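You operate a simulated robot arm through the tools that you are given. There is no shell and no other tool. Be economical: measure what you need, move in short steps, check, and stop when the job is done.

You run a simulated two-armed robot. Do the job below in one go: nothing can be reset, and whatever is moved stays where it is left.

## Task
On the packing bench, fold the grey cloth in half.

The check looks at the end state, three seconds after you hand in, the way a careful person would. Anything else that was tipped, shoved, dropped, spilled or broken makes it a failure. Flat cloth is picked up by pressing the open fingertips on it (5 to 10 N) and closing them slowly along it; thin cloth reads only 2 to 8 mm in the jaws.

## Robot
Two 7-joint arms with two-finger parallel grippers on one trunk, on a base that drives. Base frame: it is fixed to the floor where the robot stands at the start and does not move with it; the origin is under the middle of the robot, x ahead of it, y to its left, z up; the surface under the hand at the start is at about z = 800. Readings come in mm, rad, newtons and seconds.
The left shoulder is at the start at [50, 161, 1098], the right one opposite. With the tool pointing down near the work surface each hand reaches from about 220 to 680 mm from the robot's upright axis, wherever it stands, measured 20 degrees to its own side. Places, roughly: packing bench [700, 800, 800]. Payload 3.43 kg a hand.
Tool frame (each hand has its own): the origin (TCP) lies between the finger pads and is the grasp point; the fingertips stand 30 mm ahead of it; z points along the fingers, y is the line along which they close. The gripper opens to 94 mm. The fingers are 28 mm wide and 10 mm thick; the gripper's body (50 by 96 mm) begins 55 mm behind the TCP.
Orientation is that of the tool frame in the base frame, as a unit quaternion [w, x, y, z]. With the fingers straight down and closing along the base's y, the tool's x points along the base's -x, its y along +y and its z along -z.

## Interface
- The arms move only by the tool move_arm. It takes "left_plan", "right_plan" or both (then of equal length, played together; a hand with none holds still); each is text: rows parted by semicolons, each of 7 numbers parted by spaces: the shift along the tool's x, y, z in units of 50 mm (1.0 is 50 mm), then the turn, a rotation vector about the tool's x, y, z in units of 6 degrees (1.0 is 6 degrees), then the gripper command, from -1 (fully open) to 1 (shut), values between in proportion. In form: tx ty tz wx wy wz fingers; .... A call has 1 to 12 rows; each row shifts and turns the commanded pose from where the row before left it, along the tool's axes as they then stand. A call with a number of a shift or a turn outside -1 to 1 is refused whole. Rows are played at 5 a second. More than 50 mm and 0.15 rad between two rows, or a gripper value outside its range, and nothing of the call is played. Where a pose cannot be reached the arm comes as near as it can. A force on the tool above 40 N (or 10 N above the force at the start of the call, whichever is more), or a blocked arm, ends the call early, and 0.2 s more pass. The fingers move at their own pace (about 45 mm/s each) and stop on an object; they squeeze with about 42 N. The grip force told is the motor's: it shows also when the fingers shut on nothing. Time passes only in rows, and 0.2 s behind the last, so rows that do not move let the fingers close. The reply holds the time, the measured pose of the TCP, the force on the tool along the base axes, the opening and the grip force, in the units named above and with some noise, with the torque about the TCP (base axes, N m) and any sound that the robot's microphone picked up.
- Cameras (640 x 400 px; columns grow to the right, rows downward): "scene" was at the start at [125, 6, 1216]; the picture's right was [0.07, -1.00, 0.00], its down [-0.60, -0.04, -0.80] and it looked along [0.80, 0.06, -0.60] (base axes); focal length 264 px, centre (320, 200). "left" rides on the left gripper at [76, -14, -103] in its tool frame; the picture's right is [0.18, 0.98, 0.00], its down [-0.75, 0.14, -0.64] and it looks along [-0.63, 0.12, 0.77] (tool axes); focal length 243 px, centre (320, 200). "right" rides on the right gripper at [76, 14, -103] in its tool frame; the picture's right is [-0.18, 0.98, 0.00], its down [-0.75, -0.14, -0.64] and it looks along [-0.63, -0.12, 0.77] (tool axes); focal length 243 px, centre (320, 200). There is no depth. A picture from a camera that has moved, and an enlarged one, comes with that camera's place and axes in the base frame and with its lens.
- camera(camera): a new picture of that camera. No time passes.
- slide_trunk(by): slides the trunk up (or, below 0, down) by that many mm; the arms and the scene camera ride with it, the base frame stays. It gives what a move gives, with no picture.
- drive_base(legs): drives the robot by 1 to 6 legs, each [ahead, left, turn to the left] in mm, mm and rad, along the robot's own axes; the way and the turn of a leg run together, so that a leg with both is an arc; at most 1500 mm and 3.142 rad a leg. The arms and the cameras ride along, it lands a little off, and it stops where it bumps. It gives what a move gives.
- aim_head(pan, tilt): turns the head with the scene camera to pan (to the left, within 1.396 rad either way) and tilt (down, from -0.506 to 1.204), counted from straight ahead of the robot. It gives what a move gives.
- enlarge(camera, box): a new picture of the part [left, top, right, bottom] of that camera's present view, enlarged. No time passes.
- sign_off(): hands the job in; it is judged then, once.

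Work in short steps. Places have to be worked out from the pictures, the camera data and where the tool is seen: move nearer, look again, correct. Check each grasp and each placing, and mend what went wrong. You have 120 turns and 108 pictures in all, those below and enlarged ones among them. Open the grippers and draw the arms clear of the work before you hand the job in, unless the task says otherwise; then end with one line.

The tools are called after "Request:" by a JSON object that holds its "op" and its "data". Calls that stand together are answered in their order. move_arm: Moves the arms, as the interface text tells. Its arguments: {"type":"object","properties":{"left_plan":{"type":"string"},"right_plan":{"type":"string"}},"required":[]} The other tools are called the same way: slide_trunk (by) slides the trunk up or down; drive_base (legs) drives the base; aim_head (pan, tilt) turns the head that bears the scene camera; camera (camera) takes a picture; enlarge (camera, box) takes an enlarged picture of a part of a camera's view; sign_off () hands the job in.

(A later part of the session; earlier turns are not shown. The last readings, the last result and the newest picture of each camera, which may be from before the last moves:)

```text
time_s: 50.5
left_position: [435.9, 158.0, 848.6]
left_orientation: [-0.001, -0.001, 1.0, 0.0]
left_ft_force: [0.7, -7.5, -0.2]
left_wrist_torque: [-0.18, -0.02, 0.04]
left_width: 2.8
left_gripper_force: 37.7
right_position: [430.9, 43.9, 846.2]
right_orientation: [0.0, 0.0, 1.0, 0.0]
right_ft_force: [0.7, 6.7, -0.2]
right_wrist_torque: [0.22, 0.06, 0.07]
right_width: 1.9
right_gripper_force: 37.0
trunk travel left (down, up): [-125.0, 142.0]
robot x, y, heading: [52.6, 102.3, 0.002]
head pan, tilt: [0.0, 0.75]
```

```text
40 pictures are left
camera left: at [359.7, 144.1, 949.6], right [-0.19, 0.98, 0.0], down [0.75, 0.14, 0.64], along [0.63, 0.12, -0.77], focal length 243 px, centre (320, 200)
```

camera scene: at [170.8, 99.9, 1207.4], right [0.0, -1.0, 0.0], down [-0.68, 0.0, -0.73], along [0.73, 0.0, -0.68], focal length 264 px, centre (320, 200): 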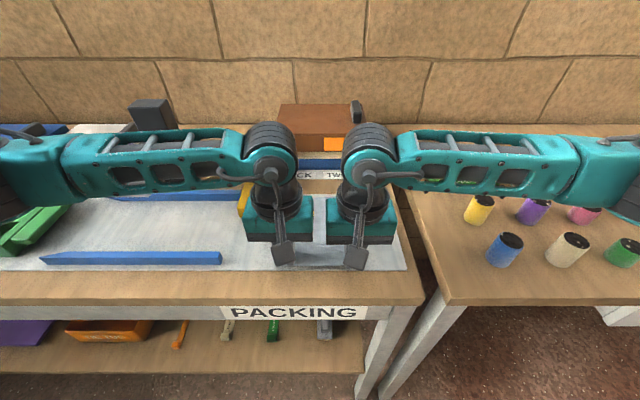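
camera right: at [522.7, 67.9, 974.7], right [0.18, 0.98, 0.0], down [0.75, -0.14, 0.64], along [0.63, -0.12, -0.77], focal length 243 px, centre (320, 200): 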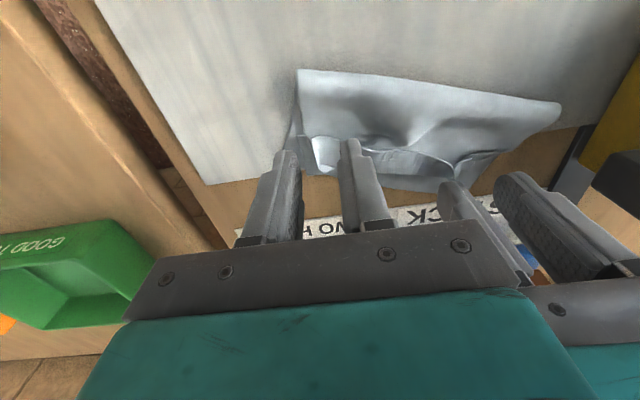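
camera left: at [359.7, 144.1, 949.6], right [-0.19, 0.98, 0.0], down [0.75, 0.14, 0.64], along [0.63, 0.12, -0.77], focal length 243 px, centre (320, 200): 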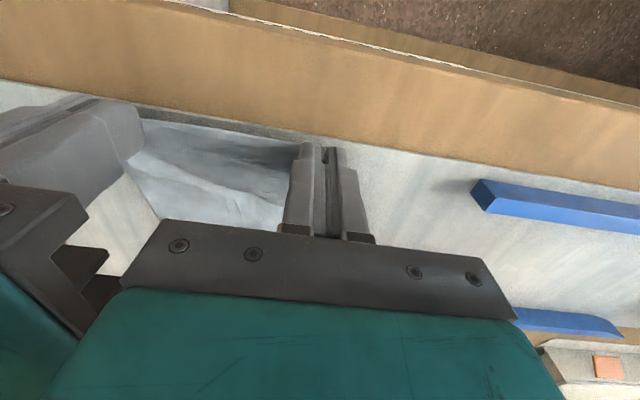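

Unfolded. I draw it another 12 mm toward me at low height to pull it flat, set it down, release, and lift away.

Request:
{"op": "move_arm", "data": {"left_plan": "0.12 0.01 0.1 0 0 0 1;0.12 0.01 0.1 0 0 0 1;0 0 0 0 0 0 0.7;0 0 0 0 0 0 0.4;0 0 0 0 0 0 0.4;0 0 -0.4 0 0 0 0.4;0 0 -0.9 0 0 0 0.4;0 0.4 -0.9 0 0 0 0.4;0 0.8 -0.5 0 0 0 0.4", "right_plan": "0.12 -0.01 0.08 0 0 0 1;0.12 -0.01 0.08 0 0 0 1;0 0 0 0 0 0 0.7;0 0 0 0 0 0 0.4;0 0 0 0 0 0 0.4;0 0 -0.4 0 0 0 0.4;0 0 -0.9 0 0 0 0.4;0 -0.4 -0.9 0 0 0 0.4;0 -0.8 -0.5 0 0 0 0.4"}}

Request:
{"op": "enlarge", "data": {"camera": "scene", "box": [224, 150, 416, 270]}}

```text
time_s: 52.5
left_position: [425.6, 221.3, 969.8]
left_orientation: [0.0, 0.0, 1.0, 0.0]
left_ft_force: [0.0, -0.5, -0.9]
left_wrist_torque: [0.01, 0.05, -0.02]
left_width: 28.3
left_gripper_force: 0.0
right_position: [416.9, -16.3, 975.4]
right_orientation: [0.0, -0.001, 1.0, 0.0]
right_ft_force: [0.7, 0.5, 0.9]
right_wrist_torque: [-0.01, -0.01, 0.02]
right_width: 28.5
right_gripper_force: 0.0
trunk travel left (down, up): [-125.0, 142.0]
robot x, y, heading: [50.5, 103.5, 0.004]
head pan, tilt: [0.0, 0.75]
```

```text
3.33 times, centred on (320, 210) of scene
camera zoom: at [170.5, 99.9, 1207.3], right [0.0, -1.0, 0.0], down [-0.68, 0.0, -0.73], along [0.73, 0.0, -0.68], focal length 880 px, centre (320, 167)
```

zoom: 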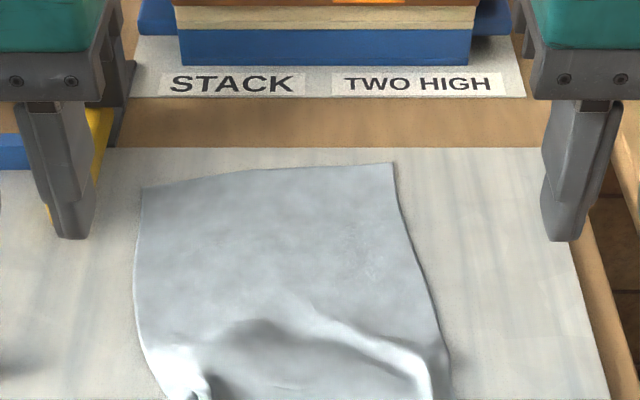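

The far edge is now clear of the mat border, at about (580,218)–(606,51). I look at the near edge too.

Request:
{"op": "enlarge", "data": {"camera": "scene", "box": [224, 180, 416, 300]}}

```text
3.33 times, centred on (320, 240) of scene
camera zoom: at [170.5, 99.9, 1207.3], right [0.0, -1.0, 0.0], down [-0.68, 0.0, -0.73], along [0.73, 0.0, -0.68], focal length 880 px, centre (320, 67)
```

zoom: 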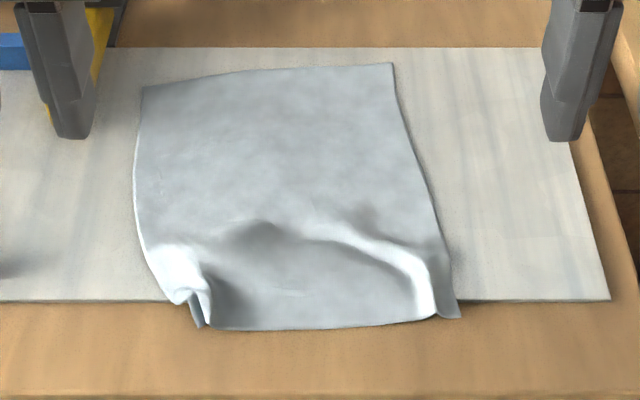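

The near hem still has gathers. I'll iron them out by pressing closed fingertips on both near corners and dragging them apart. First I hover over (440,180) and (425,33).

Request:
{"op": "move_arm", "data": {"left_plan": "-0.058 -0.164 0.5 0 0 0 1;-0.058 -0.164 0.5 0 0 0 1;-0.058 -0.164 0.5 0 0 0 1;-0.058 -0.164 0.5 0 0 0 1;-0.058 -0.164 0.5 0 0 0 1;0 0 0 0 0 0 1", "right_plan": "-0.032 0.196 0.52 0 0 0 1;-0.032 0.196 0.52 0 0 0 1;-0.032 0.196 0.52 0 0 0 1;-0.032 0.196 0.52 0 0 0 1;-0.032 0.196 0.52 0 0 0 1;0 0 0 0 0 0 1"}}

Request:
{"op": "camera", "data": {"camera": "left"}}

Request:
{"op": "camera", "data": {"camera": "right"}}

```text
time_s: 53.9
left_position: [437.5, 179.5, 846.8]
left_orientation: [0.0, 0.001, 1.0, 0.001]
left_ft_force: [-0.2, 0.3, -0.1]
left_wrist_torque: [0.02, 0.03, -0.03]
left_width: 0.0
left_gripper_force: 32.9
right_position: [425.1, 31.6, 844.5]
right_orientation: [0.0, 0.0, 1.0, 0.0]
right_ft_force: [-0.2, 0.5, -0.2]
right_wrist_torque: [0.01, -0.05, 0.0]
right_width: 0.0
right_gripper_force: 32.6
trunk travel left (down, up): [-125.0, 142.0]
robot x, y, heading: [47.3, 101.8, 0.001]
head pan, tilt: [0.0, 0.75]
```

```text
37 pictures are left
camera left: at [361.8, 165.8, 949.6], right [-0.18, 0.98, 0.0], down [0.75, 0.14, 0.64], along [0.63, 0.12, -0.77], focal length 243 px, centre (320, 200)
```

left: 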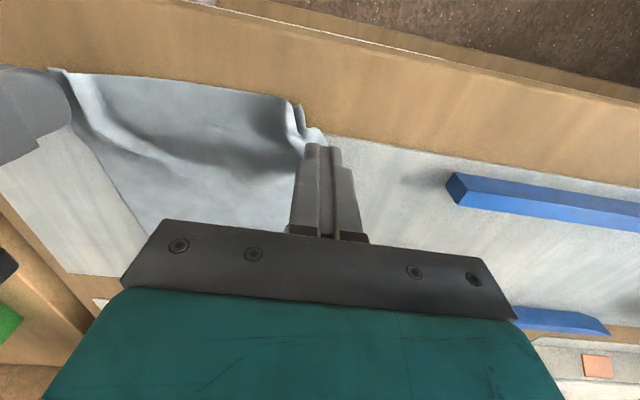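

```text
36 pictures are left
camera right: at [350.3, 46.7, 949.1], right [0.18, 0.98, 0.0], down [0.75, -0.14, 0.64], along [0.63, -0.12, -0.77], focal length 243 px, centre (320, 200)
```

right: 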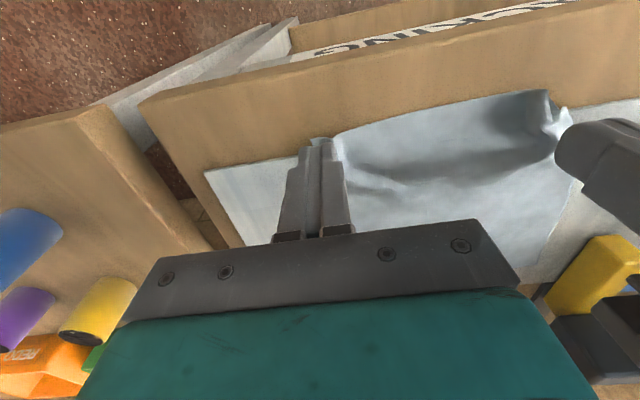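

Both fingertips are over the outer corner material. I press lightly, drag outward about 22 mm, and lift.

Request:
{"op": "move_arm", "data": {"left_plan": "0 0 0.12 0 0 0 1;0 0 0.13 0 0 0 1;0 0.09 0 0 0 0 1;0 0.09 0 0 0 0 1;0 0.09 0 0 0 0 1;0 0.09 0 0 0 0 1;0 0.09 0 0 0 0 1;0 0 -0.3 0 0 0 1;0 0.3 -0.9 0 0 0 1;0 0.4 -0.9 0 0 0 1", "right_plan": "0 0 0.12 0 0 0 1;0 0 0.08 0 0 0 1;0 -0.09 0 0 0 0 1;0 -0.09 0 0 0 0 1;0 -0.09 0 0 0 0 1;0 -0.09 0 0 0 0 1;0 -0.09 0 0 0 0 1;0 0 -0.3 0 0 0 1;0 -0.3 -0.9 0 0 0 1;0 -0.4 -0.9 0 0 0 1"}}

Request:
{"op": "enlarge", "data": {"camera": "scene", "box": [224, 180, 416, 300]}}

```text
time_s: 56.1
left_position: [437.5, 238.9, 939.7]
left_orientation: [-0.001, -0.001, 1.0, 0.001]
left_ft_force: [0.3, -0.9, 0.5]
left_wrist_torque: [-0.01, 0.01, 0.01]
left_width: 0.0
left_gripper_force: 33.1
right_position: [422.4, -25.7, 941.4]
right_orientation: [0.001, -0.001, 1.0, 0.0]
right_ft_force: [0.1, -0.6, -0.5]
right_wrist_torque: [-0.03, -0.02, -0.04]
right_width: 0.0
right_gripper_force: 33.3
trunk travel left (down, up): [-125.0, 142.0]
robot x, y, heading: [47.9, 102.0, 0.002]
head pan, tilt: [0.0, 0.75]
```

```text
3.33 times, centred on (320, 240) of scene
camera zoom: at [170.5, 99.9, 1207.3], right [0.0, -1.0, 0.0], down [-0.68, 0.0, -0.73], along [0.73, 0.0, -0.68], focal length 880 px, centre (320, 67)
```

zoom: 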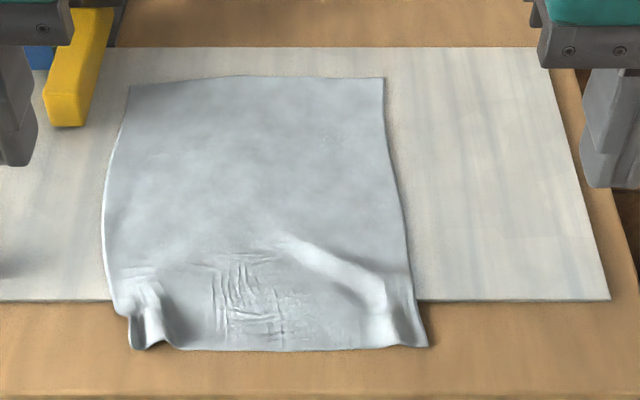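

The cloth is now well squared: near corners (396,195) and (397,46), far corners (584,225) and (591,58). I'll fold the far edge toward me about x≈491, so I back the base 100 mm first to have room for hands tilted at the near side.

Request:
{"op": "drive_base", "data": {"legs": [[-100, 30, 0]]}}

Request:
{"op": "camera", "data": {"camera": "scene"}}

```text
time_s: 57.3
left_position: [335.0, 270.4, 941.0]
left_orientation: [0.0, -0.001, 1.0, 0.0]
left_ft_force: [0.7, 0.2, 0.5]
left_wrist_torque: [0.02, -0.02, -0.01]
left_width: 0.2
left_gripper_force: 33.0
right_position: [324.2, 5.7, 940.2]
right_orientation: [0.0, -0.001, 1.0, 0.0]
right_ft_force: [0.0, 1.2, -0.4]
right_wrist_torque: [0.02, 0.03, 0.02]
right_width: 0.0
right_gripper_force: 32.5
trunk travel left (down, up): [-125.0, 142.0]
robot x, y, heading: [-49.5, 132.3, 0.004]
head pan, tilt: [0.0, 0.75]
```

```text
34 pictures are left
camera scene: at [69.7, 130.7, 1207.4], right [0.0, -1.0, 0.0], down [-0.68, 0.0, -0.73], along [0.73, 0.0, -0.68], focal length 264 px, centre (320, 200)
```

scene: 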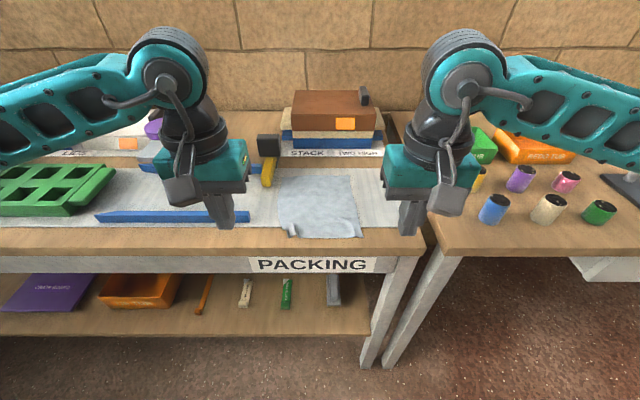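

All clear. I move both hands above the far edge, L near (587,201) and R near (592,82), staying high.

Request:
{"op": "move_arm", "data": {"left_plan": "-0.84 -0.23 0.2 0 0 0 0.45;-0.84 -0.23 0.2 0 0 0 0.45;-0.84 -0.23 0.2 0 0 0 0.45;-0.84 -0.23 0.2 0 0 0 0.45;-0.84 -0.23 0.2 0 0 0 0.45;-0.84 -0.23 0.2 0 0 0 0.45;0 0 0.2 0 0 0 0.45;0 0 0 0 0 0 0.45", "right_plan": "-0.893 0.253 0.2 0 0 0 0.45;-0.893 0.253 0.2 0 0 0 0.45;-0.893 0.253 0.2 0 0 0 0.45;-0.893 0.253 0.2 0 0 0 0.45;-0.893 0.253 0.2 0 0 0 0.45;-0.893 0.253 0.2 0 0 0 0.45;0 0 0.2 0 0 0 0.45;0 0 0 0 0 0 0.45"}}

Request:
{"op": "camera", "data": {"camera": "left"}}

Request:
{"op": "camera", "data": {"camera": "right"}}

Request:
{"op": "enlarge", "data": {"camera": "scene", "box": [240, 150, 400, 250]}}

```text
time_s: 58.7
left_position: [565.9, 188.4, 887.6]
left_orientation: [0.01, 0.045, 0.999, 0.006]
left_ft_force: [-1.7, 3.5, 0.5]
left_wrist_torque: [-0.38, -0.18, -0.02]
left_width: 25.8
left_gripper_force: 0.1
left hand out of reach, approached as far as the arm can: row 6
right_position: [560.1, 86.6, 887.6]
right_orientation: [0.001, -0.032, 0.999, -0.002]
right_ft_force: [1.1, -3.0, -0.6]
right_wrist_torque: [0.32, 0.19, -0.15]
right_width: 25.9
right_gripper_force: 0.0
right hand out of reach, approached as far as the arm can: row 6
trunk travel left (down, up): [-125.0, 142.0]
robot x, y, heading: [-52.1, 127.8, 0.001]
head pan, tilt: [0.0, 0.75]
stopped in row 6 (left hand): the force on the tool passed its limit at 82 N (the readings are from after the stop); the commanded pose is now the measured one
```

```text
33 pictures are left
camera left: at [487.1, 180.0, 988.8], right [-0.09, 1.0, 0.01], down [0.75, 0.07, 0.66], along [0.65, 0.07, -0.75], focal length 243 px, centre (320, 200)
```

left: 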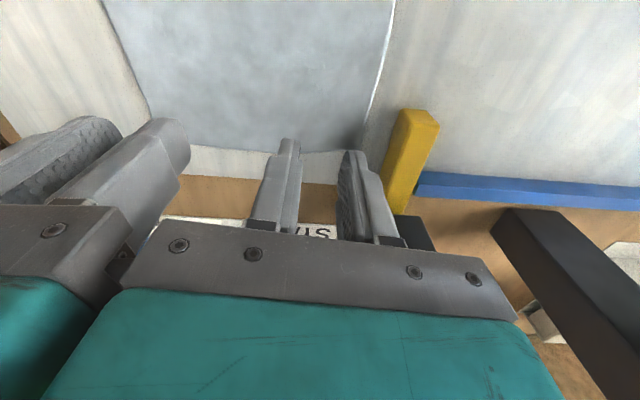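

```text
32 pictures are left
camera right: at [483.5, 97.8, 991.7], right [0.12, 0.99, -0.01], down [0.76, -0.09, 0.64], along [0.64, -0.08, -0.77], focal length 243 px, centre (320, 200)
```

right: 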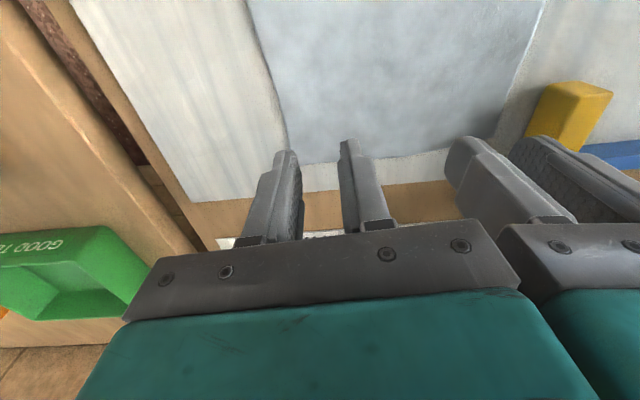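

```text
4.00 times, centred on (320, 200) of scene
camera zoom: at [70.0, 129.8, 1207.4], right [0.0, -1.0, 0.0], down [-0.68, 0.0, -0.73], along [0.73, 0.0, -0.68], focal length 1056 px, centre (320, 200)
```

zoom: 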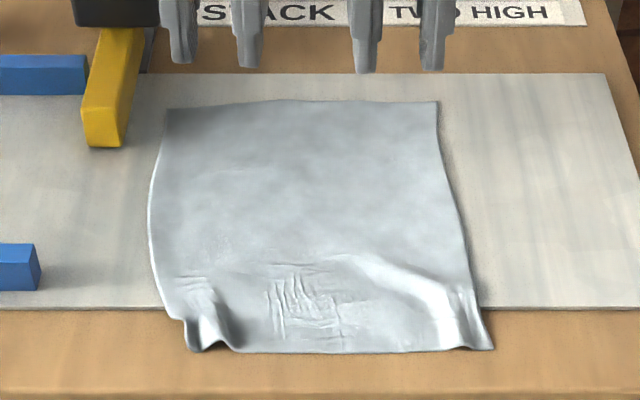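

The far reach limit at this base position drew the hands together until they touched. I part them, square them up, and bring the base 50 mm forward again.

Request:
{"op": "move_arm", "data": {"left_plan": "0.1 0.2 0 0 0 0 0.45;0 0.06 0 0 0 -0.87 0.45;0 0 0 0 0 0 0.45", "right_plan": "0.1 -0.2 0 0 0 0 0.45;0 0 0 0 0 0.61 0.45;0 0 0 0 0 0 0.45"}}

Request:
{"op": "drive_base", "data": {"legs": [[55, 0, 0]]}}

Request:
{"op": "camera", "data": {"camera": "left"}}

Request:
{"op": "camera", "data": {"camera": "right"}}

```text
time_s: 59.5
left_position: [562.5, 201.1, 888.6]
left_orientation: [0.009, 0.0, 1.0, 0.004]
left_ft_force: [-0.5, 0.7, -0.2]
left_wrist_torque: [-0.02, 0.0, -0.01]
left_width: 25.6
left_gripper_force: 0.1
right_position: [555.7, 77.8, 887.4]
right_orientation: [0.001, -0.001, 1.0, -0.003]
right_ft_force: [0.4, -0.5, 0.4]
right_wrist_torque: [-0.02, 0.01, 0.02]
right_width: 26.1
right_gripper_force: 0.0
trunk travel left (down, up): [-125.0, 142.0]
robot x, y, heading: [-50.8, 130.1, 0.002]
head pan, tilt: [0.0, 0.75]
```

```text
time_s: 60.4
left_position: [617.5, 200.7, 888.7]
left_orientation: [0.01, 0.001, 1.0, 0.004]
left_ft_force: [0.5, -0.5, 0.6]
left_wrist_torque: [-0.02, 0.0, 0.02]
left_width: 25.8
left_gripper_force: 0.0
right_position: [608.8, 78.0, 889.0]
right_orientation: [0.0, 0.0, 1.0, -0.003]
right_ft_force: [1.1, -0.7, -1.0]
right_wrist_torque: [0.0, -0.01, -0.02]
right_width: 26.0
right_gripper_force: 0.2
trunk travel left (down, up): [-125.0, 142.0]
robot x, y, heading: [2.4, 130.2, 0.005]
head pan, tilt: [0.0, 0.75]
```

```text
30 pictures are left
camera left: at [539.3, 186.4, 988.9], right [-0.18, 0.98, 0.01], down [0.74, 0.13, 0.66], along [0.65, 0.12, -0.75], focal length 243 px, centre (320, 200)
```

left: 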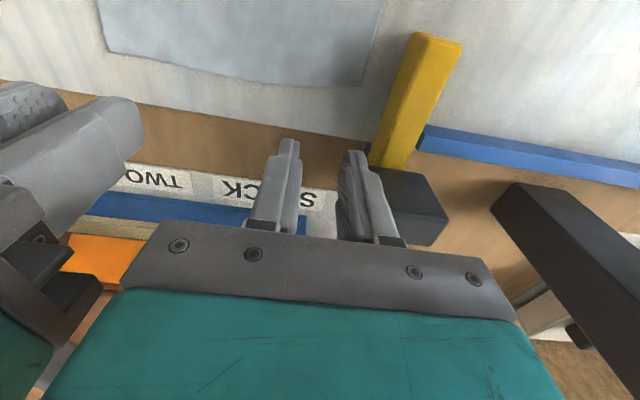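

```text
29 pictures are left
camera right: at [535.0, 92.8, 992.0], right [0.18, 0.98, -0.01], down [0.75, -0.14, 0.64], along [0.63, -0.12, -0.77], focal length 243 px, centre (320, 200)
```

right: 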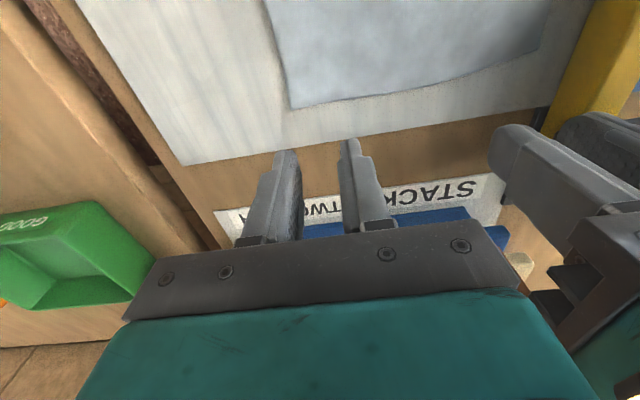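

The far edge is at x≈590 (left grip) and 597 (right grip). I shift so the fingers overlap it by about 10 mm, and then go down to just above it.

Request:
{"op": "move_arm", "data": {"left_plan": "0.47 0 0 0 0 0 0.45;0 0 0.3 0 0 0 0.45;0 0 0.3 0 0 0 0.45;0 0 0.3 0 0 0 0.45;0 0 0 0 0 0 0.45", "right_plan": "0.16 0.06 0 0 0 0 0.45;0 0 0.3 0 0 0 0.45;0 0 0.3 0 0 0 0.45;0 0 0.3 0 0 0 0.45;0 0 0 0 0 0 0.45"}}

Request:
{"op": "enlarge", "data": {"camera": "left", "box": [200, 60, 440, 210]}}

Request:
{"op": "enlarge", "data": {"camera": "right", "box": [200, 60, 440, 210]}}

Request:
{"op": "enlarge", "data": {"camera": "scene", "box": [240, 120, 400, 220]}}

```text
time_s: 61.6
left_position: [594.9, 201.7, 842.4]
left_orientation: [0.01, 0.0, 1.0, 0.004]
left_ft_force: [0.9, 0.7, 0.5]
left_wrist_torque: [0.0, 0.0, 0.0]
left_width: 26.0
left_gripper_force: 0.0
right_position: [601.8, 79.7, 843.3]
right_orientation: [0.001, -0.001, 1.0, -0.003]
right_ft_force: [0.7, 0.1, 0.5]
right_wrist_torque: [0.03, -0.01, 0.02]
right_width: 25.8
right_gripper_force: 0.1
trunk travel left (down, up): [-125.0, 142.0]
robot x, y, heading: [1.5, 131.9, -0.003]
head pan, tilt: [0.0, 0.75]
```

```text
2.67 times, centred on (320, 135) of left
camera zoom: at [516.7, 186.9, 944.0], right [-0.18, 0.98, 0.01], down [0.74, 0.13, 0.66], along [0.65, 0.12, -0.75], focal length 647 px, centre (320, 373)
```

zoom: 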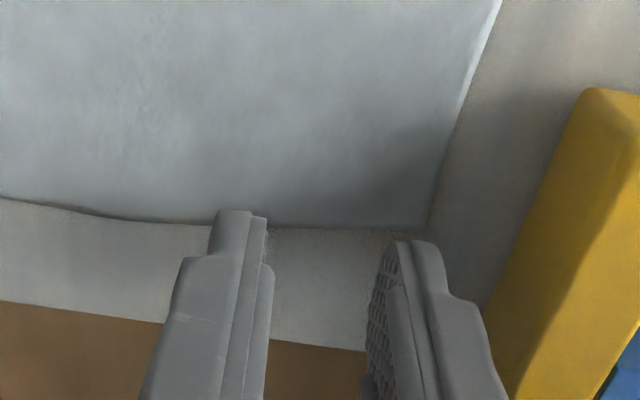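

```text
2.67 times, centred on (320, 135) of right
camera zoom: at [526.5, 95.8, 947.9], right [0.18, 0.98, -0.01], down [0.75, -0.14, 0.64], along [0.63, -0.12, -0.77], focal length 647 px, centre (320, 373)
```

zoom: 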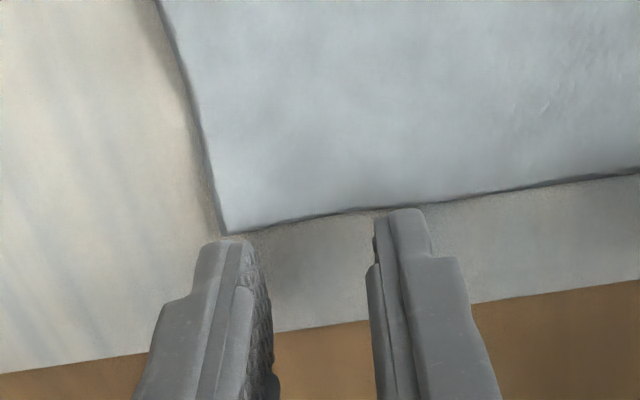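

```text
4.00 times, centred on (320, 170) of scene
camera zoom: at [124.6, 130.5, 1207.3], right [0.0, -1.0, 0.0], down [-0.68, 0.0, -0.73], along [0.73, 0.0, -0.68], focal length 1056 px, centre (320, 320)
```

zoom: 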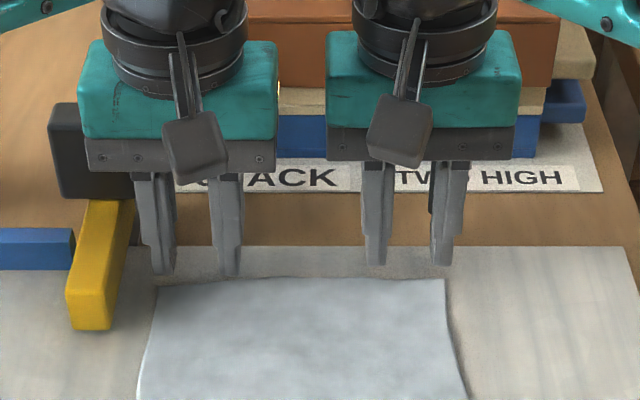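

The finger tips are tapered and only barely reach the cloth. I shift L 7 mm and R 9 mm toward me and lower into light contact.

Request:
{"op": "move_arm", "data": {"left_plan": "0.14 0 0 0 0 0 0.45;0 0 0.07 0 0 0 0.45;0 0 0.06 0 0 0 0.45;0 0 0 0 0 0 0.45", "right_plan": "0.18 0 0 0 0 0 0.45;0 0 0.08 0 0 0 0.45;0 0 0.07 0 0 0 0.45;0 0 0 0 0 0 0.45"}}

```text
time_s: 62.6
left_position: [587.5, 200.2, 836.6]
left_orientation: [0.01, 0.001, 1.0, 0.005]
left_ft_force: [0.3, 1.2, 0.4]
left_wrist_torque: [0.01, 0.0, 0.01]
left_width: 25.8
left_gripper_force: 0.0
right_position: [592.3, 79.8, 836.5]
right_orientation: [0.001, -0.001, 1.0, -0.003]
right_ft_force: [0.2, -0.1, -0.1]
right_wrist_torque: [0.03, 0.01, 0.01]
right_width: 26.0
right_gripper_force: 0.1
trunk travel left (down, up): [-125.0, 142.0]
robot x, y, heading: [4.3, 131.3, 0.0]
head pan, tilt: [0.0, 0.75]
```

Not yet touching. I go 2.5 mm lower for a light press.

Request:
{"op": "move_arm", "data": {"left_plan": "0 0 0.025 0 0 0 0.45;0 0 0.025 0 0 0 0.45;0 0 0 0 0 0 0.45", "right_plan": "0 0 0.025 0 0 0 0.45;0 0 0.025 0 0 0 0.45;0 0 0 0 0 0 0.45"}}

```text
time_s: 63.4
left_position: [586.2, 200.7, 835.9]
left_orientation: [0.011, -0.001, 1.0, 0.005]
left_ft_force: [0.5, 0.6, 6.4]
left_wrist_torque: [-0.04, 0.01, -0.02]
left_width: 26.1
left_gripper_force: 0.0
right_position: [592.7, 79.0, 835.0]
right_orientation: [0.003, 0.0, 1.0, -0.003]
right_ft_force: [2.5, -0.6, 11.9]
right_wrist_torque: [0.09, 0.0, 0.02]
right_width: 25.7
right_gripper_force: 0.1
trunk travel left (down, up): [-125.0, 142.0]
robot x, y, heading: [1.1, 129.9, -0.001]
head pan, tilt: [0.0, 0.75]
```

Pressing at 6 N and 12 N. I close both slowly.

Request:
{"op": "move_arm", "data": {"left_plan": "0 0 0.01 0 0 0 0.5;0 0 0 0 0 0 0.55;0 0 0 0 0 0 0.6;0 0 0 0 0 0 0.65;0 0 0 0 0 0 0.7;0 0 0 0 0 0 0.75;0 0 0 0 0 0 0.8;0 0 0 0 0 0 0.85;0 0 0 0 0 0 0.9;0 0 0 0 0 0 0.95;0 0 0 0 0 0 1;0 0 0 0 0 0 1", "right_plan": "0 0 -0.01 0 0 0 0.5;0 0 0 0 0 0 0.55;0 0 0 0 0 0 0.6;0 0 0 0 0 0 0.65;0 0 0 0 0 0 0.7;0 0 0 0 0 0 0.75;0 0 0 0 0 0 0.8;0 0 0 0 0 0 0.85;0 0 0 0 0 0 0.9;0 0 0 0 0 0 0.95;0 0 0 0 0 0 1;0 0 0 0 0 0 1"}}

Request:
{"op": "enlarge", "data": {"camera": "scene", "box": [240, 130, 400, 230]}}

```text
time_s: 66.0
left_position: [587.2, 199.1, 835.0]
left_orientation: [0.012, 0.001, 1.0, 0.005]
left_ft_force: [0.1, -3.9, 20.6]
left_wrist_torque: [-0.12, 0.16, 0.07]
left_width: 2.0
left_gripper_force: 36.9
right_position: [591.9, 79.4, 834.9]
right_orientation: [0.001, 0.0, 1.0, -0.003]
right_ft_force: [0.1, 0.2, 2.7]
right_wrist_torque: [-0.03, 0.02, 0.01]
right_width: 0.0
right_gripper_force: 33.5
trunk travel left (down, up): [-125.0, 142.0]
robot x, y, heading: [5.0, 129.2, -0.005]
head pan, tilt: [0.0, 0.75]
```

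```text
4.00 times, centred on (320, 180) of scene
camera zoom: at [122.5, 130.1, 1207.6], right [0.0, -1.0, 0.0], down [-0.68, 0.0, -0.73], along [0.73, 0.0, -0.68], focal length 1056 px, centre (320, 280)
```

zoom: 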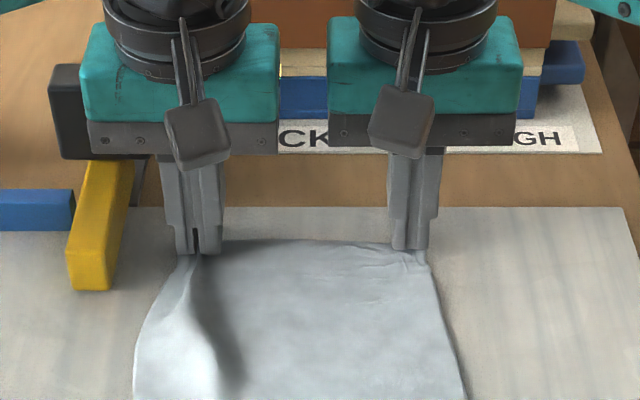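

The left holds (2.0 mm) but the right slipped off. I relieve the left press, raise and open the right, and look.

Request:
{"op": "move_arm", "data": {"left_plan": "0 0 -0.05 0 0 0 1;0 0 0 0 0 0 1;0 0 0 0 0 0 1", "right_plan": "0 0 -0.25 0 0 0 0.7;0.12 0 0 0 0 0 0.4;0 0 0 0 0 0 0.4"}}

Request:
{"op": "enlarge", "data": {"camera": "right", "box": [200, 60, 440, 210]}}

```text
time_s: 66.8
left_position: [586.7, 201.5, 834.7]
left_orientation: [0.01, -0.001, 1.0, 0.005]
left_ft_force: [0.1, -2.2, 11.3]
left_wrist_torque: [-0.05, 0.1, 0.04]
left_width: 1.6
left_gripper_force: 36.6
right_position: [585.2, 79.7, 847.8]
right_orientation: [0.0, -0.001, 1.0, -0.002]
right_ft_force: [-0.6, -0.6, 0.0]
right_wrist_torque: [-0.01, -0.03, 0.02]
right_width: 28.3
right_gripper_force: 0.1
trunk travel left (down, up): [-125.0, 142.0]
robot x, y, heading: [5.0, 131.3, -0.003]
head pan, tilt: [0.0, 0.75]
```

```text
2.67 times, centred on (320, 135) of right
camera zoom: at [510.7, 95.5, 951.2], right [0.18, 0.98, -0.01], down [0.75, -0.14, 0.64], along [0.63, -0.12, -0.77], focal length 647 px, centre (320, 373)
```

zoom: 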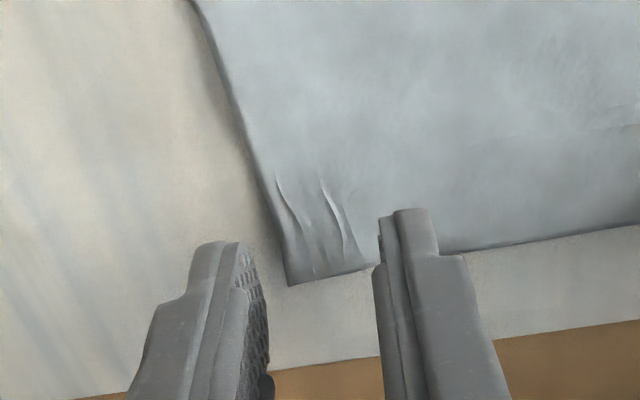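

The right corner has shifted to about (599,70), so the outer finger was off the cloth. I move the right hand to y≈96, x≈591 and lower it.

Request:
{"op": "move_arm", "data": {"left_plan": "0 0 0 0 0 0 1;0 0 0 0 0 0 1;0 0 0 0 0 0 1;0 0 0 0 0 0 1", "right_plan": "-0.11 0.33 0 0 0 0 0.45;0 0 0.14 0 0 0 0.45;0 0 0.14 0 0 0 0.45;0 0 0 0 0 0 0.45"}}

Request:
{"op": "enlarge", "data": {"camera": "right", "box": [200, 60, 440, 210]}}

```text
time_s: 67.8
left_position: [587.1, 201.5, 835.7]
left_orientation: [0.011, 0.0, 1.0, 0.005]
left_ft_force: [0.1, 1.1, 3.9]
left_wrist_torque: [-0.02, 0.04, 0.0]
left_width: 2.1
left_gripper_force: 36.7
right_position: [592.3, 95.0, 836.2]
right_orientation: [0.002, -0.001, 1.0, -0.002]
right_ft_force: [0.3, -0.1, 6.9]
right_wrist_torque: [0.02, 0.09, 0.02]
right_width: 25.7
right_gripper_force: 0.0
trunk travel left (down, up): [-125.0, 142.0]
robot x, y, heading: [3.9, 128.0, 0.002]
head pan, tilt: [0.0, 0.75]
```

```text
2.67 times, centred on (320, 135) of right
camera zoom: at [516.7, 111.6, 939.1], right [0.18, 0.98, 0.0], down [0.75, -0.14, 0.65], along [0.63, -0.12, -0.76], focal length 647 px, centre (320, 373)
```

zoom: 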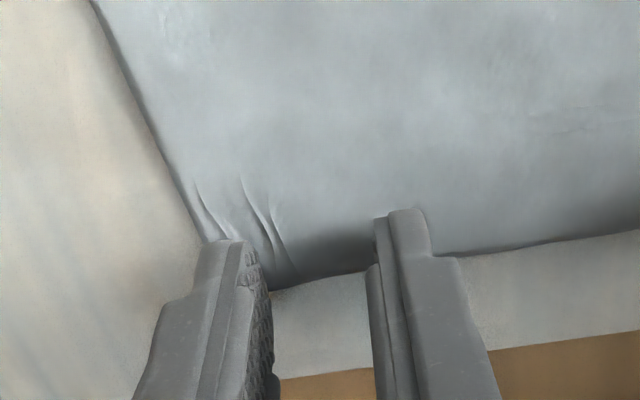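

Both right fingertips are on cloth now, pressing at 7 N. I close slowly.

Request:
{"op": "move_arm", "data": {"left_plan": "0 0 0 0 0 0 1;0 0 0 0 0 0 1;0 0 0 0 0 0 1;0 0 0 0 0 0 1;0 0 0 0 0 0 1;0 0 0 0 0 0 1;0 0 0 0 0 0 1;0 0 0 0 0 0 1;0 0 0 0 0 0 1;0 0 0 0 0 0 1;0 0 0 0 0 0 1;0 0 0 0 0 0 1", "right_plan": "0 0 0.02 0 0 0 0.5;0 0 0 0 0 0 0.55;0 0 0 0 0 0 0.6;0 0 0 0 0 0 0.65;0 0 0 0 0 0 0.7;0 0 0 0 0 0 0.75;0 0 0 0 0 0 0.8;0 0 0 0 0 0 0.85;0 0 0 0 0 0 0.9;0 0 0 0 0 0 0.95;0 0 0 0 0 0 1;0 0 0 0 0 0 1"}}

Request:
{"op": "enlarge", "data": {"camera": "scene", "box": [240, 130, 400, 250]}}

```text
time_s: 70.4
left_position: [586.6, 199.7, 838.0]
left_orientation: [0.012, 0.001, 1.0, 0.004]
left_ft_force: [1.2, -7.1, 0.0]
left_wrist_torque: [-0.22, -0.02, 0.06]
left_width: 1.8
left_gripper_force: 36.9
right_position: [591.7, 96.3, 836.3]
right_orientation: [0.002, -0.001, 1.0, -0.002]
right_ft_force: [-0.1, 6.8, 22.0]
right_wrist_torque: [0.23, 0.16, -0.04]
right_width: 1.8
right_gripper_force: 36.7
trunk travel left (down, up): [-125.0, 142.0]
robot x, y, heading: [2.9, 131.5, -0.004]
head pan, tilt: [0.0, 0.75]
```

```text
3.33 times, centred on (320, 190) of scene
camera zoom: at [122.7, 130.7, 1207.6], right [0.0, -1.0, 0.0], down [-0.68, 0.0, -0.73], along [0.73, 0.0, -0.68], focal length 880 px, centre (320, 233)
```

zoom: 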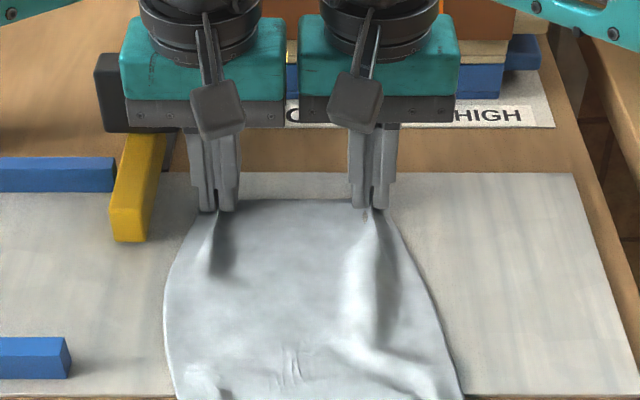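

Both grips are good (1.8 mm each). Now I arc the far edge toward me, tilting the fingers away from the robot as it comes over, and easing it 20 mm right to line up with the near edge.

Request:
{"op": "move_arm", "data": {"left_plan": "0.08 -0.022 -0.24 0 -0.5 0 1;0.068 -0.022 -0.244 0 -0.5 0 1;0.178 -0.022 -0.22 0 -0.667 0 1;0.162 -0.022 -0.232 0 -0.667 0 1;0.226 -0.022 -0.211 0 -0.667 0 1;0.21 -0.022 -0.226 0 -0.667 0 1;0.284 -0.022 -0.179 0 -0.667 0 1;0.27 -0.022 -0.199 0 -0.667 0 1;0.296 -0.022 -0.148 0 -0.583 0 1;0.286 -0.022 -0.165 0 -0.583 0 1", "right_plan": "0.08 -0.022 -0.24 0 -0.5 0 1;0.068 -0.022 -0.244 0 -0.5 0 1;0.178 -0.022 -0.22 0 -0.667 0 1;0.162 -0.022 -0.232 0 -0.667 0 1;0.226 -0.022 -0.211 0 -0.667 0 1;0.21 -0.022 -0.226 0 -0.667 0 1;0.284 -0.022 -0.179 0 -0.667 0 1;0.27 -0.022 -0.199 0 -0.667 0 1;0.296 -0.022 -0.148 0 -0.583 0 1;0.286 -0.022 -0.165 0 -0.583 0 1"}}

Request:
{"op": "camera", "data": {"camera": "scene"}}

Request:
{"op": "camera", "data": {"camera": "right"}}

```text
time_s: 72.6
left_position: [464.9, 191.3, 895.7]
left_orientation: [0.328, 0.001, 0.945, 0.004]
left_ft_force: [0.0, -7.1, -0.4]
left_wrist_torque: [-0.22, -0.01, -0.11]
left_width: 1.6
left_gripper_force: 37.3
right_position: [471.9, 87.4, 893.5]
right_orientation: [0.319, -0.001, 0.948, -0.002]
right_ft_force: [-1.2, 7.7, -0.3]
right_wrist_torque: [0.21, -0.01, 0.15]
right_width: 1.8
right_gripper_force: 36.4
trunk travel left (down, up): [-125.0, 142.0]
robot x, y, heading: [1.2, 130.3, 0.004]
head pan, tilt: [0.0, 0.75]
```

```text
21 pictures are left
camera scene: at [124.5, 130.5, 1207.4], right [0.0, -1.0, 0.0], down [-0.68, 0.0, -0.73], along [0.73, 0.0, -0.68], focal length 264 px, centre (320, 200)
```

scene: 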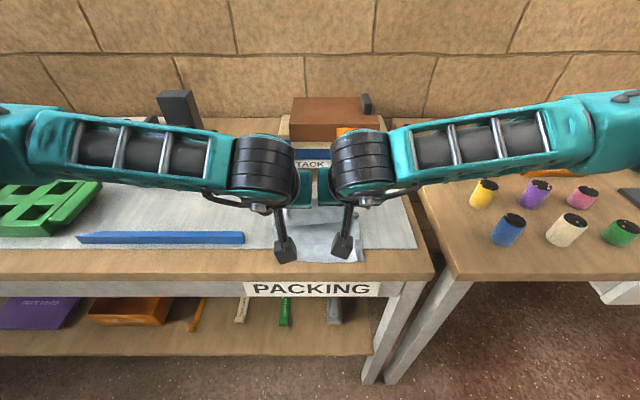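

```text
20 pictures are left
camera right: at [350.0, 101.6, 930.9], right [0.14, 0.98, 0.11], down [0.21, -0.14, 0.97], along [0.97, -0.12, -0.23], focal length 243 px, centre (320, 200)
```

right: 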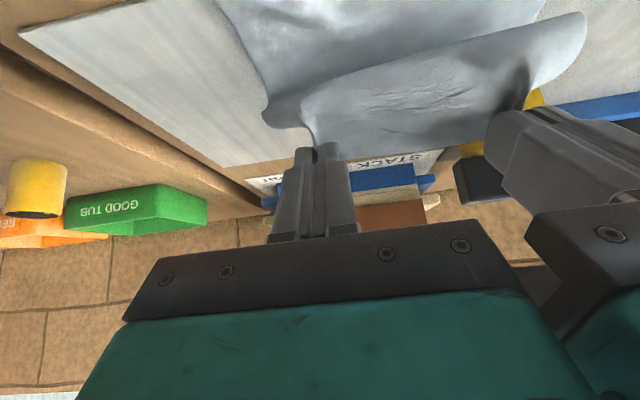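

The flap is turning over well and the arms have room. I continue down the near side and stop just above the surface.

Request:
{"op": "move_arm", "data": {"left_plan": "0.312 -0.022 -0.11 0 -0.5 0 1;0.306 -0.022 -0.126 0 -0.5 0 1;0.302 -0.022 -0.035 0 -0.417 0 1;0.30 -0.022 -0.049 0 -0.417 0 1;0.262 -0.022 0.008 0 -0.167 0 1;0.2 -0.022 0.003 0 -0.167 0 1", "right_plan": "0.312 -0.022 -0.11 0 -0.5 0 1;0.306 -0.022 -0.126 0 -0.5 0 1;0.302 -0.022 -0.035 0 -0.417 0 1;0.30 -0.022 -0.049 0 -0.417 0 1;0.262 -0.022 0.008 0 -0.167 0 1;0.2 -0.022 0.003 0 -0.167 0 1"}}

Request:
{"op": "enlarge", "data": {"camera": "scene", "box": [240, 160, 420, 280]}}

Request:
{"op": "camera", "data": {"camera": "left"}}

```text
time_s: 74.0
left_position: [394.2, 184.6, 848.7]
left_orientation: [0.432, 0.001, 0.902, 0.004]
left_ft_force: [0.4, -8.5, 0.5]
left_wrist_torque: [-0.16, -0.05, -0.15]
left_width: 1.7
left_gripper_force: 36.8
right_position: [399.2, 78.8, 848.8]
right_orientation: [0.423, -0.002, 0.906, -0.001]
right_ft_force: [-0.3, 7.7, -0.2]
right_wrist_torque: [0.18, 0.03, 0.19]
right_width: 1.4
right_gripper_force: 36.0
trunk travel left (down, up): [-125.0, 142.0]
robot x, y, heading: [1.2, 131.8, 0.003]
head pan, tilt: [0.0, 0.75]
```

```text
3.33 times, centred on (330, 220) of scene
camera zoom: at [124.6, 130.5, 1207.4], right [0.0, -1.0, 0.0], down [-0.68, 0.0, -0.73], along [0.73, 0.0, -0.68], focal length 880 px, centre (287, 133)
```

zoom: 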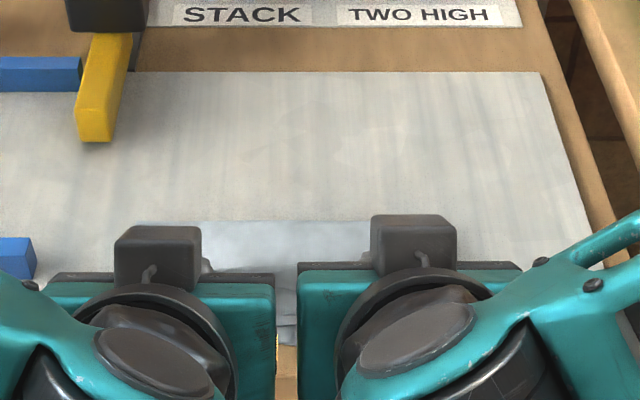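

```text
18 pictures are left
camera left: at [267.4, 170.3, 853.3], right [-0.11, 0.98, -0.14], down [-0.03, 0.13, 0.99], along [0.99, 0.12, 0.01], focal length 243 px, centre (320, 200)
```

left: 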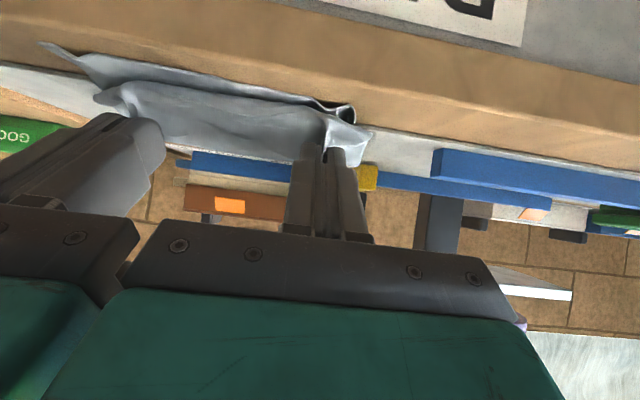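

The flap has come over with the crease near x≈480 and the hem just short of the near edge. I lower the last 13 mm.

Request:
{"op": "move_arm", "data": {"left_plan": "0.12 -0.02 0.06 0 0 0 1;0.12 -0.02 0.06 0 0 0 1;0 0 0 0 0 0 1", "right_plan": "0.13 0 0.06 0 0 0 1;0.13 0 0.06 0 0 0 1;0 0 0 0 0 0 1"}}

Request:
{"op": "camera", "data": {"camera": "left"}}

```text
time_s: 74.8
left_position: [392.0, 183.3, 836.2]
left_orientation: [0.432, 0.003, 0.902, 0.003]
left_ft_force: [1.9, -7.1, 1.6]
left_wrist_torque: [-0.17, -0.07, -0.11]
left_width: 1.9
left_gripper_force: 37.0
right_position: [397.9, 79.5, 836.4]
right_orientation: [0.424, -0.002, 0.906, -0.002]
right_ft_force: [-1.0, 5.8, 0.8]
right_wrist_torque: [0.14, 0.0, 0.18]
right_width: 1.6
right_gripper_force: 36.5
trunk travel left (down, up): [-125.0, 142.0]
robot x, y, heading: [5.4, 130.7, -0.004]
head pan, tilt: [0.0, 0.75]
```

```text
17 pictures are left
camera left: at [265.1, 168.8, 840.4], right [-0.12, 0.98, -0.13], down [-0.03, 0.13, 0.99], along [0.99, 0.12, 0.01], focal length 243 px, centre (320, 200)
```

left: 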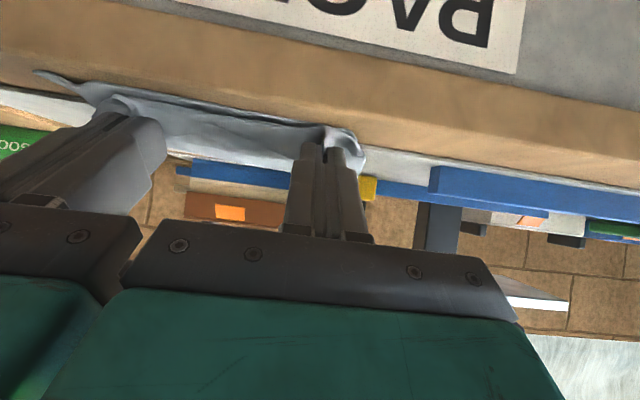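

It's down on the near half. I open and withdraw both hands back along their fingers, then raise them clear.

Request:
{"op": "move_arm", "data": {"left_plan": "0 0 0 0 0 0 0.8;0 0 0 0 0 0 0.5;0 0 0 0 0 0 0.5;0 0 -0.4 0 0 0 0.5;-0.5 0.2 -0.6 0 0.8 0 0.5;-0.6 0.5 -0.6 0 0.8 0 0.5;-0.6 0.6 -0.4 0 0.8 0 0.5;-0.6 0.7 -0.3 0 0.8 0 0.5", "right_plan": "0 0 0 0 0 0 0.8;0 0 0 0 0 0 0.5;0 0 0 0 0 0 0.5;0 0 -0.4 0 0 0 0.5;-0.5 -0.2 -0.6 0 0.8 0 0.5;-0.6 -0.5 -0.6 0 0.8 0 0.5;-0.6 -0.6 -0.4 0 0.8 0 0.5;-0.6 -0.7 -0.3 0 0.8 0 0.5"}}

Request:
{"op": "enlarge", "data": {"camera": "scene", "box": [240, 180, 420, 300]}}

```text
time_s: 76.6
left_position: [392.3, 284.2, 996.4]
left_orientation: [0.275, 0.003, 0.962, 0.003]
left_ft_force: [0.5, 0.1, 0.3]
left_wrist_torque: [-0.02, -0.01, 0.01]
left_width: 23.7
left_gripper_force: 0.1
right_position: [400.2, -20.9, 996.6]
right_orientation: [0.266, -0.002, 0.964, -0.001]
right_ft_force: [0.1, 0.2, -0.3]
right_wrist_torque: [0.03, 0.01, -0.03]
right_width: 23.3
right_gripper_force: 0.1
trunk travel left (down, up): [-125.0, 142.0]
robot x, y, heading: [3.7, 131.4, -0.0]
head pan, tilt: [0.0, 0.75]
```

```text
3.33 times, centred on (330, 240) of scene
camera zoom: at [124.5, 130.6, 1207.3], right [0.0, -1.0, 0.0], down [-0.68, 0.0, -0.73], along [0.73, 0.0, -0.68], focal length 880 px, centre (287, 67)
```

zoom: 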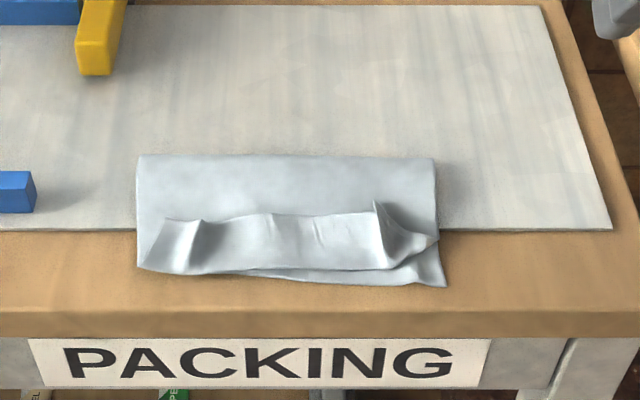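

The outline is now a neat half, with the hem stub standing up near x≈419. A fully open left hand can sweep it over from behind, with its two fingers at the two ridges (y≈80 and 179). I square it up and bring it behind the stub.

Request:
{"op": "move_arm", "data": {"left_plan": "0 0 0 0 0.887 0 -1;0 0 0 0 0.887 0 -1;0 0 0 0 0.887 0 -1;0 0 0 0 0.887 0 -1;0 0 0 0 0.887 0 -1;0 0 0 0 0.887 0 -1;-0.34 -0.77 0.44 0 0 0 -1;-0.34 -0.77 0.44 0 0 0 -1;-0.34 -0.77 0.44 0 0 0 -1;-0.34 -0.77 0.44 0 0 0 -1;0 0 0 0 0 0 -1"}}

Request:
{"op": "camera", "data": {"camera": "left"}}

```text
time_s: 79.0
left_position: [460.5, 127.6, 904.8]
left_orientation: [0.0, 0.0, 1.0, 0.005]
left_ft_force: [0.2, 0.4, -0.6]
left_wrist_torque: [0.02, 0.01, 0.0]
left_width: 94.3
left_gripper_force: 0.0
right_position: [400.7, -21.5, 995.5]
right_orientation: [0.266, -0.002, 0.964, -0.002]
right_ft_force: [-0.9, -0.3, 0.4]
right_wrist_torque: [0.01, 0.0, 0.01]
right_width: 23.7
right_gripper_force: 0.2
trunk travel left (down, up): [-125.0, 142.0]
robot x, y, heading: [1.8, 132.3, 0.005]
head pan, tilt: [0.0, 0.75]
```

```text
15 pictures are left
camera left: at [383.9, 112.9, 1007.8], right [-0.18, 0.98, 0.01], down [0.75, 0.13, 0.64], along [0.63, 0.13, -0.77], focal length 243 px, centre (320, 200)
```

left: 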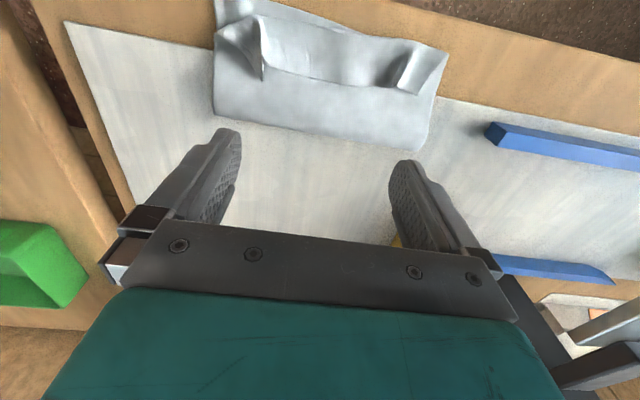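

The hem's standing edge is at about x 425–433. I shift 9 mm left, lower behind it to about 9 mm above the mat, and sweep slowly toward me.

Request:
{"op": "move_arm", "data": {"left_plan": "0 0.19 0.3 0 0 0 -1;0 0 0.4 0 0 0 -1;0 0 0.46 0 0 0 -1;0.2 0 0 0 0 0 -1;0.2 0 0 0 0 0 -1;0.2 0 0 0 0 0 -1;0.2 0 0 0 0 0 -1;0.2 0 0 0 0 0 -1;0.2 0 0 0 0 0 -1"}}

Request:
{"op": "camera", "data": {"camera": "left"}}

Request:
{"op": "enlarge", "data": {"camera": "scene", "box": [240, 180, 420, 300]}}

```text
time_s: 81.0
left_position: [400.9, 137.3, 847.4]
left_orientation: [0.0, 0.0, 1.0, 0.006]
left_ft_force: [0.6, 0.7, 0.8]
left_wrist_torque: [-0.03, 0.0, -0.04]
left_width: 94.2
left_gripper_force: 0.0
right_position: [400.3, -20.5, 995.3]
right_orientation: [0.266, -0.001, 0.964, -0.004]
right_ft_force: [-0.1, 0.2, -0.4]
right_wrist_torque: [-0.02, 0.0, 0.02]
right_width: 23.5
right_gripper_force: 0.0
trunk travel left (down, up): [-125.0, 142.0]
robot x, y, heading: [3.0, 128.3, 0.002]
head pan, tilt: [0.0, 0.75]
```

```text
14 pictures are left
camera left: at [323.5, 123.1, 950.9], right [-0.18, 0.98, 0.01], down [0.75, 0.13, 0.64], along [0.63, 0.13, -0.77], focal length 243 px, centre (320, 200)
```

left: 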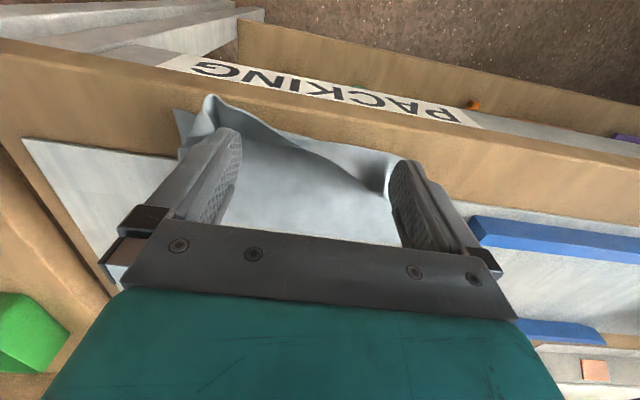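

```text
3.33 times, centred on (330, 240) of scene
camera zoom: at [124.5, 130.5, 1207.3], right [0.0, -1.0, 0.0], down [-0.68, 0.0, -0.73], along [0.73, 0.0, -0.68], focal length 880 px, centre (287, 67)
```

zoom: 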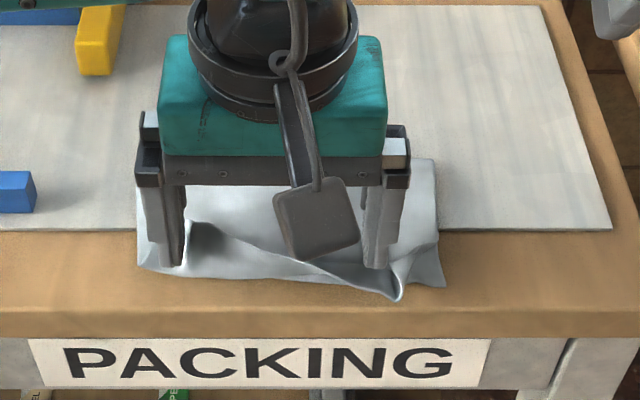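

It's working: the right end has flipped over and the left is following. I sweep 15 mm further, then rise and look.

Request:
{"op": "move_arm", "data": {"left_plan": "0.15 0 0 0 0 0 -1;0.15 0 0.03 0 0 0 -1;0 0 0.03 0 0 0 -1;0 0 -0.3 0 0 0 -1;-0.3 0 -0.8 0 0 0 -1;-0.5 0.4 -0.7 0 0 0 -1;0 0.9 -0.2 0 0 0 -1;0 0.9 0 0 0 0 -1"}}

Request:
{"op": "enlarge", "data": {"camera": "scene", "box": [240, 180, 420, 300]}}

```text
time_s: 82.8
left_position: [423.4, 247.1, 945.5]
left_orientation: [0.0, 0.001, 1.0, 0.004]
left_ft_force: [0.0, -0.9, -0.7]
left_wrist_torque: [-0.02, 0.0, 0.02]
left_width: 94.0
left_gripper_force: 0.1
right_position: [400.8, -21.6, 995.1]
right_orientation: [0.266, -0.001, 0.964, -0.002]
right_ft_force: [-0.9, -0.3, -0.3]
right_wrist_torque: [-0.02, -0.01, -0.01]
right_width: 23.5
right_gripper_force: 0.0
trunk travel left (down, up): [-125.0, 142.0]
robot x, y, heading: [3.0, 131.6, -0.001]
head pan, tilt: [0.0, 0.75]
```

```text
3.33 times, centred on (330, 240) of scene
camera zoom: at [124.5, 131.0, 1207.4], right [0.0, -1.0, 0.0], down [-0.68, 0.0, -0.73], along [0.73, 0.0, -0.68], focal length 880 px, centre (287, 67)
```

zoom: 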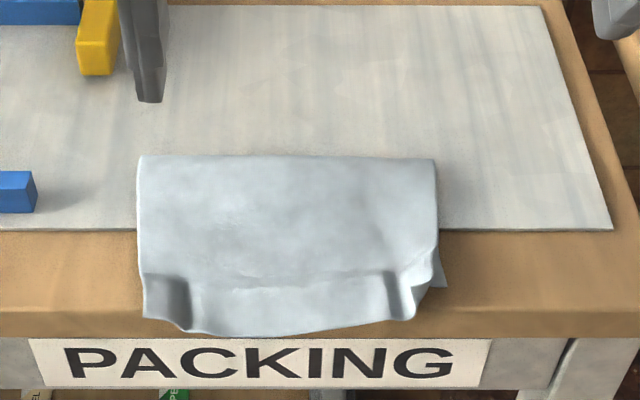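

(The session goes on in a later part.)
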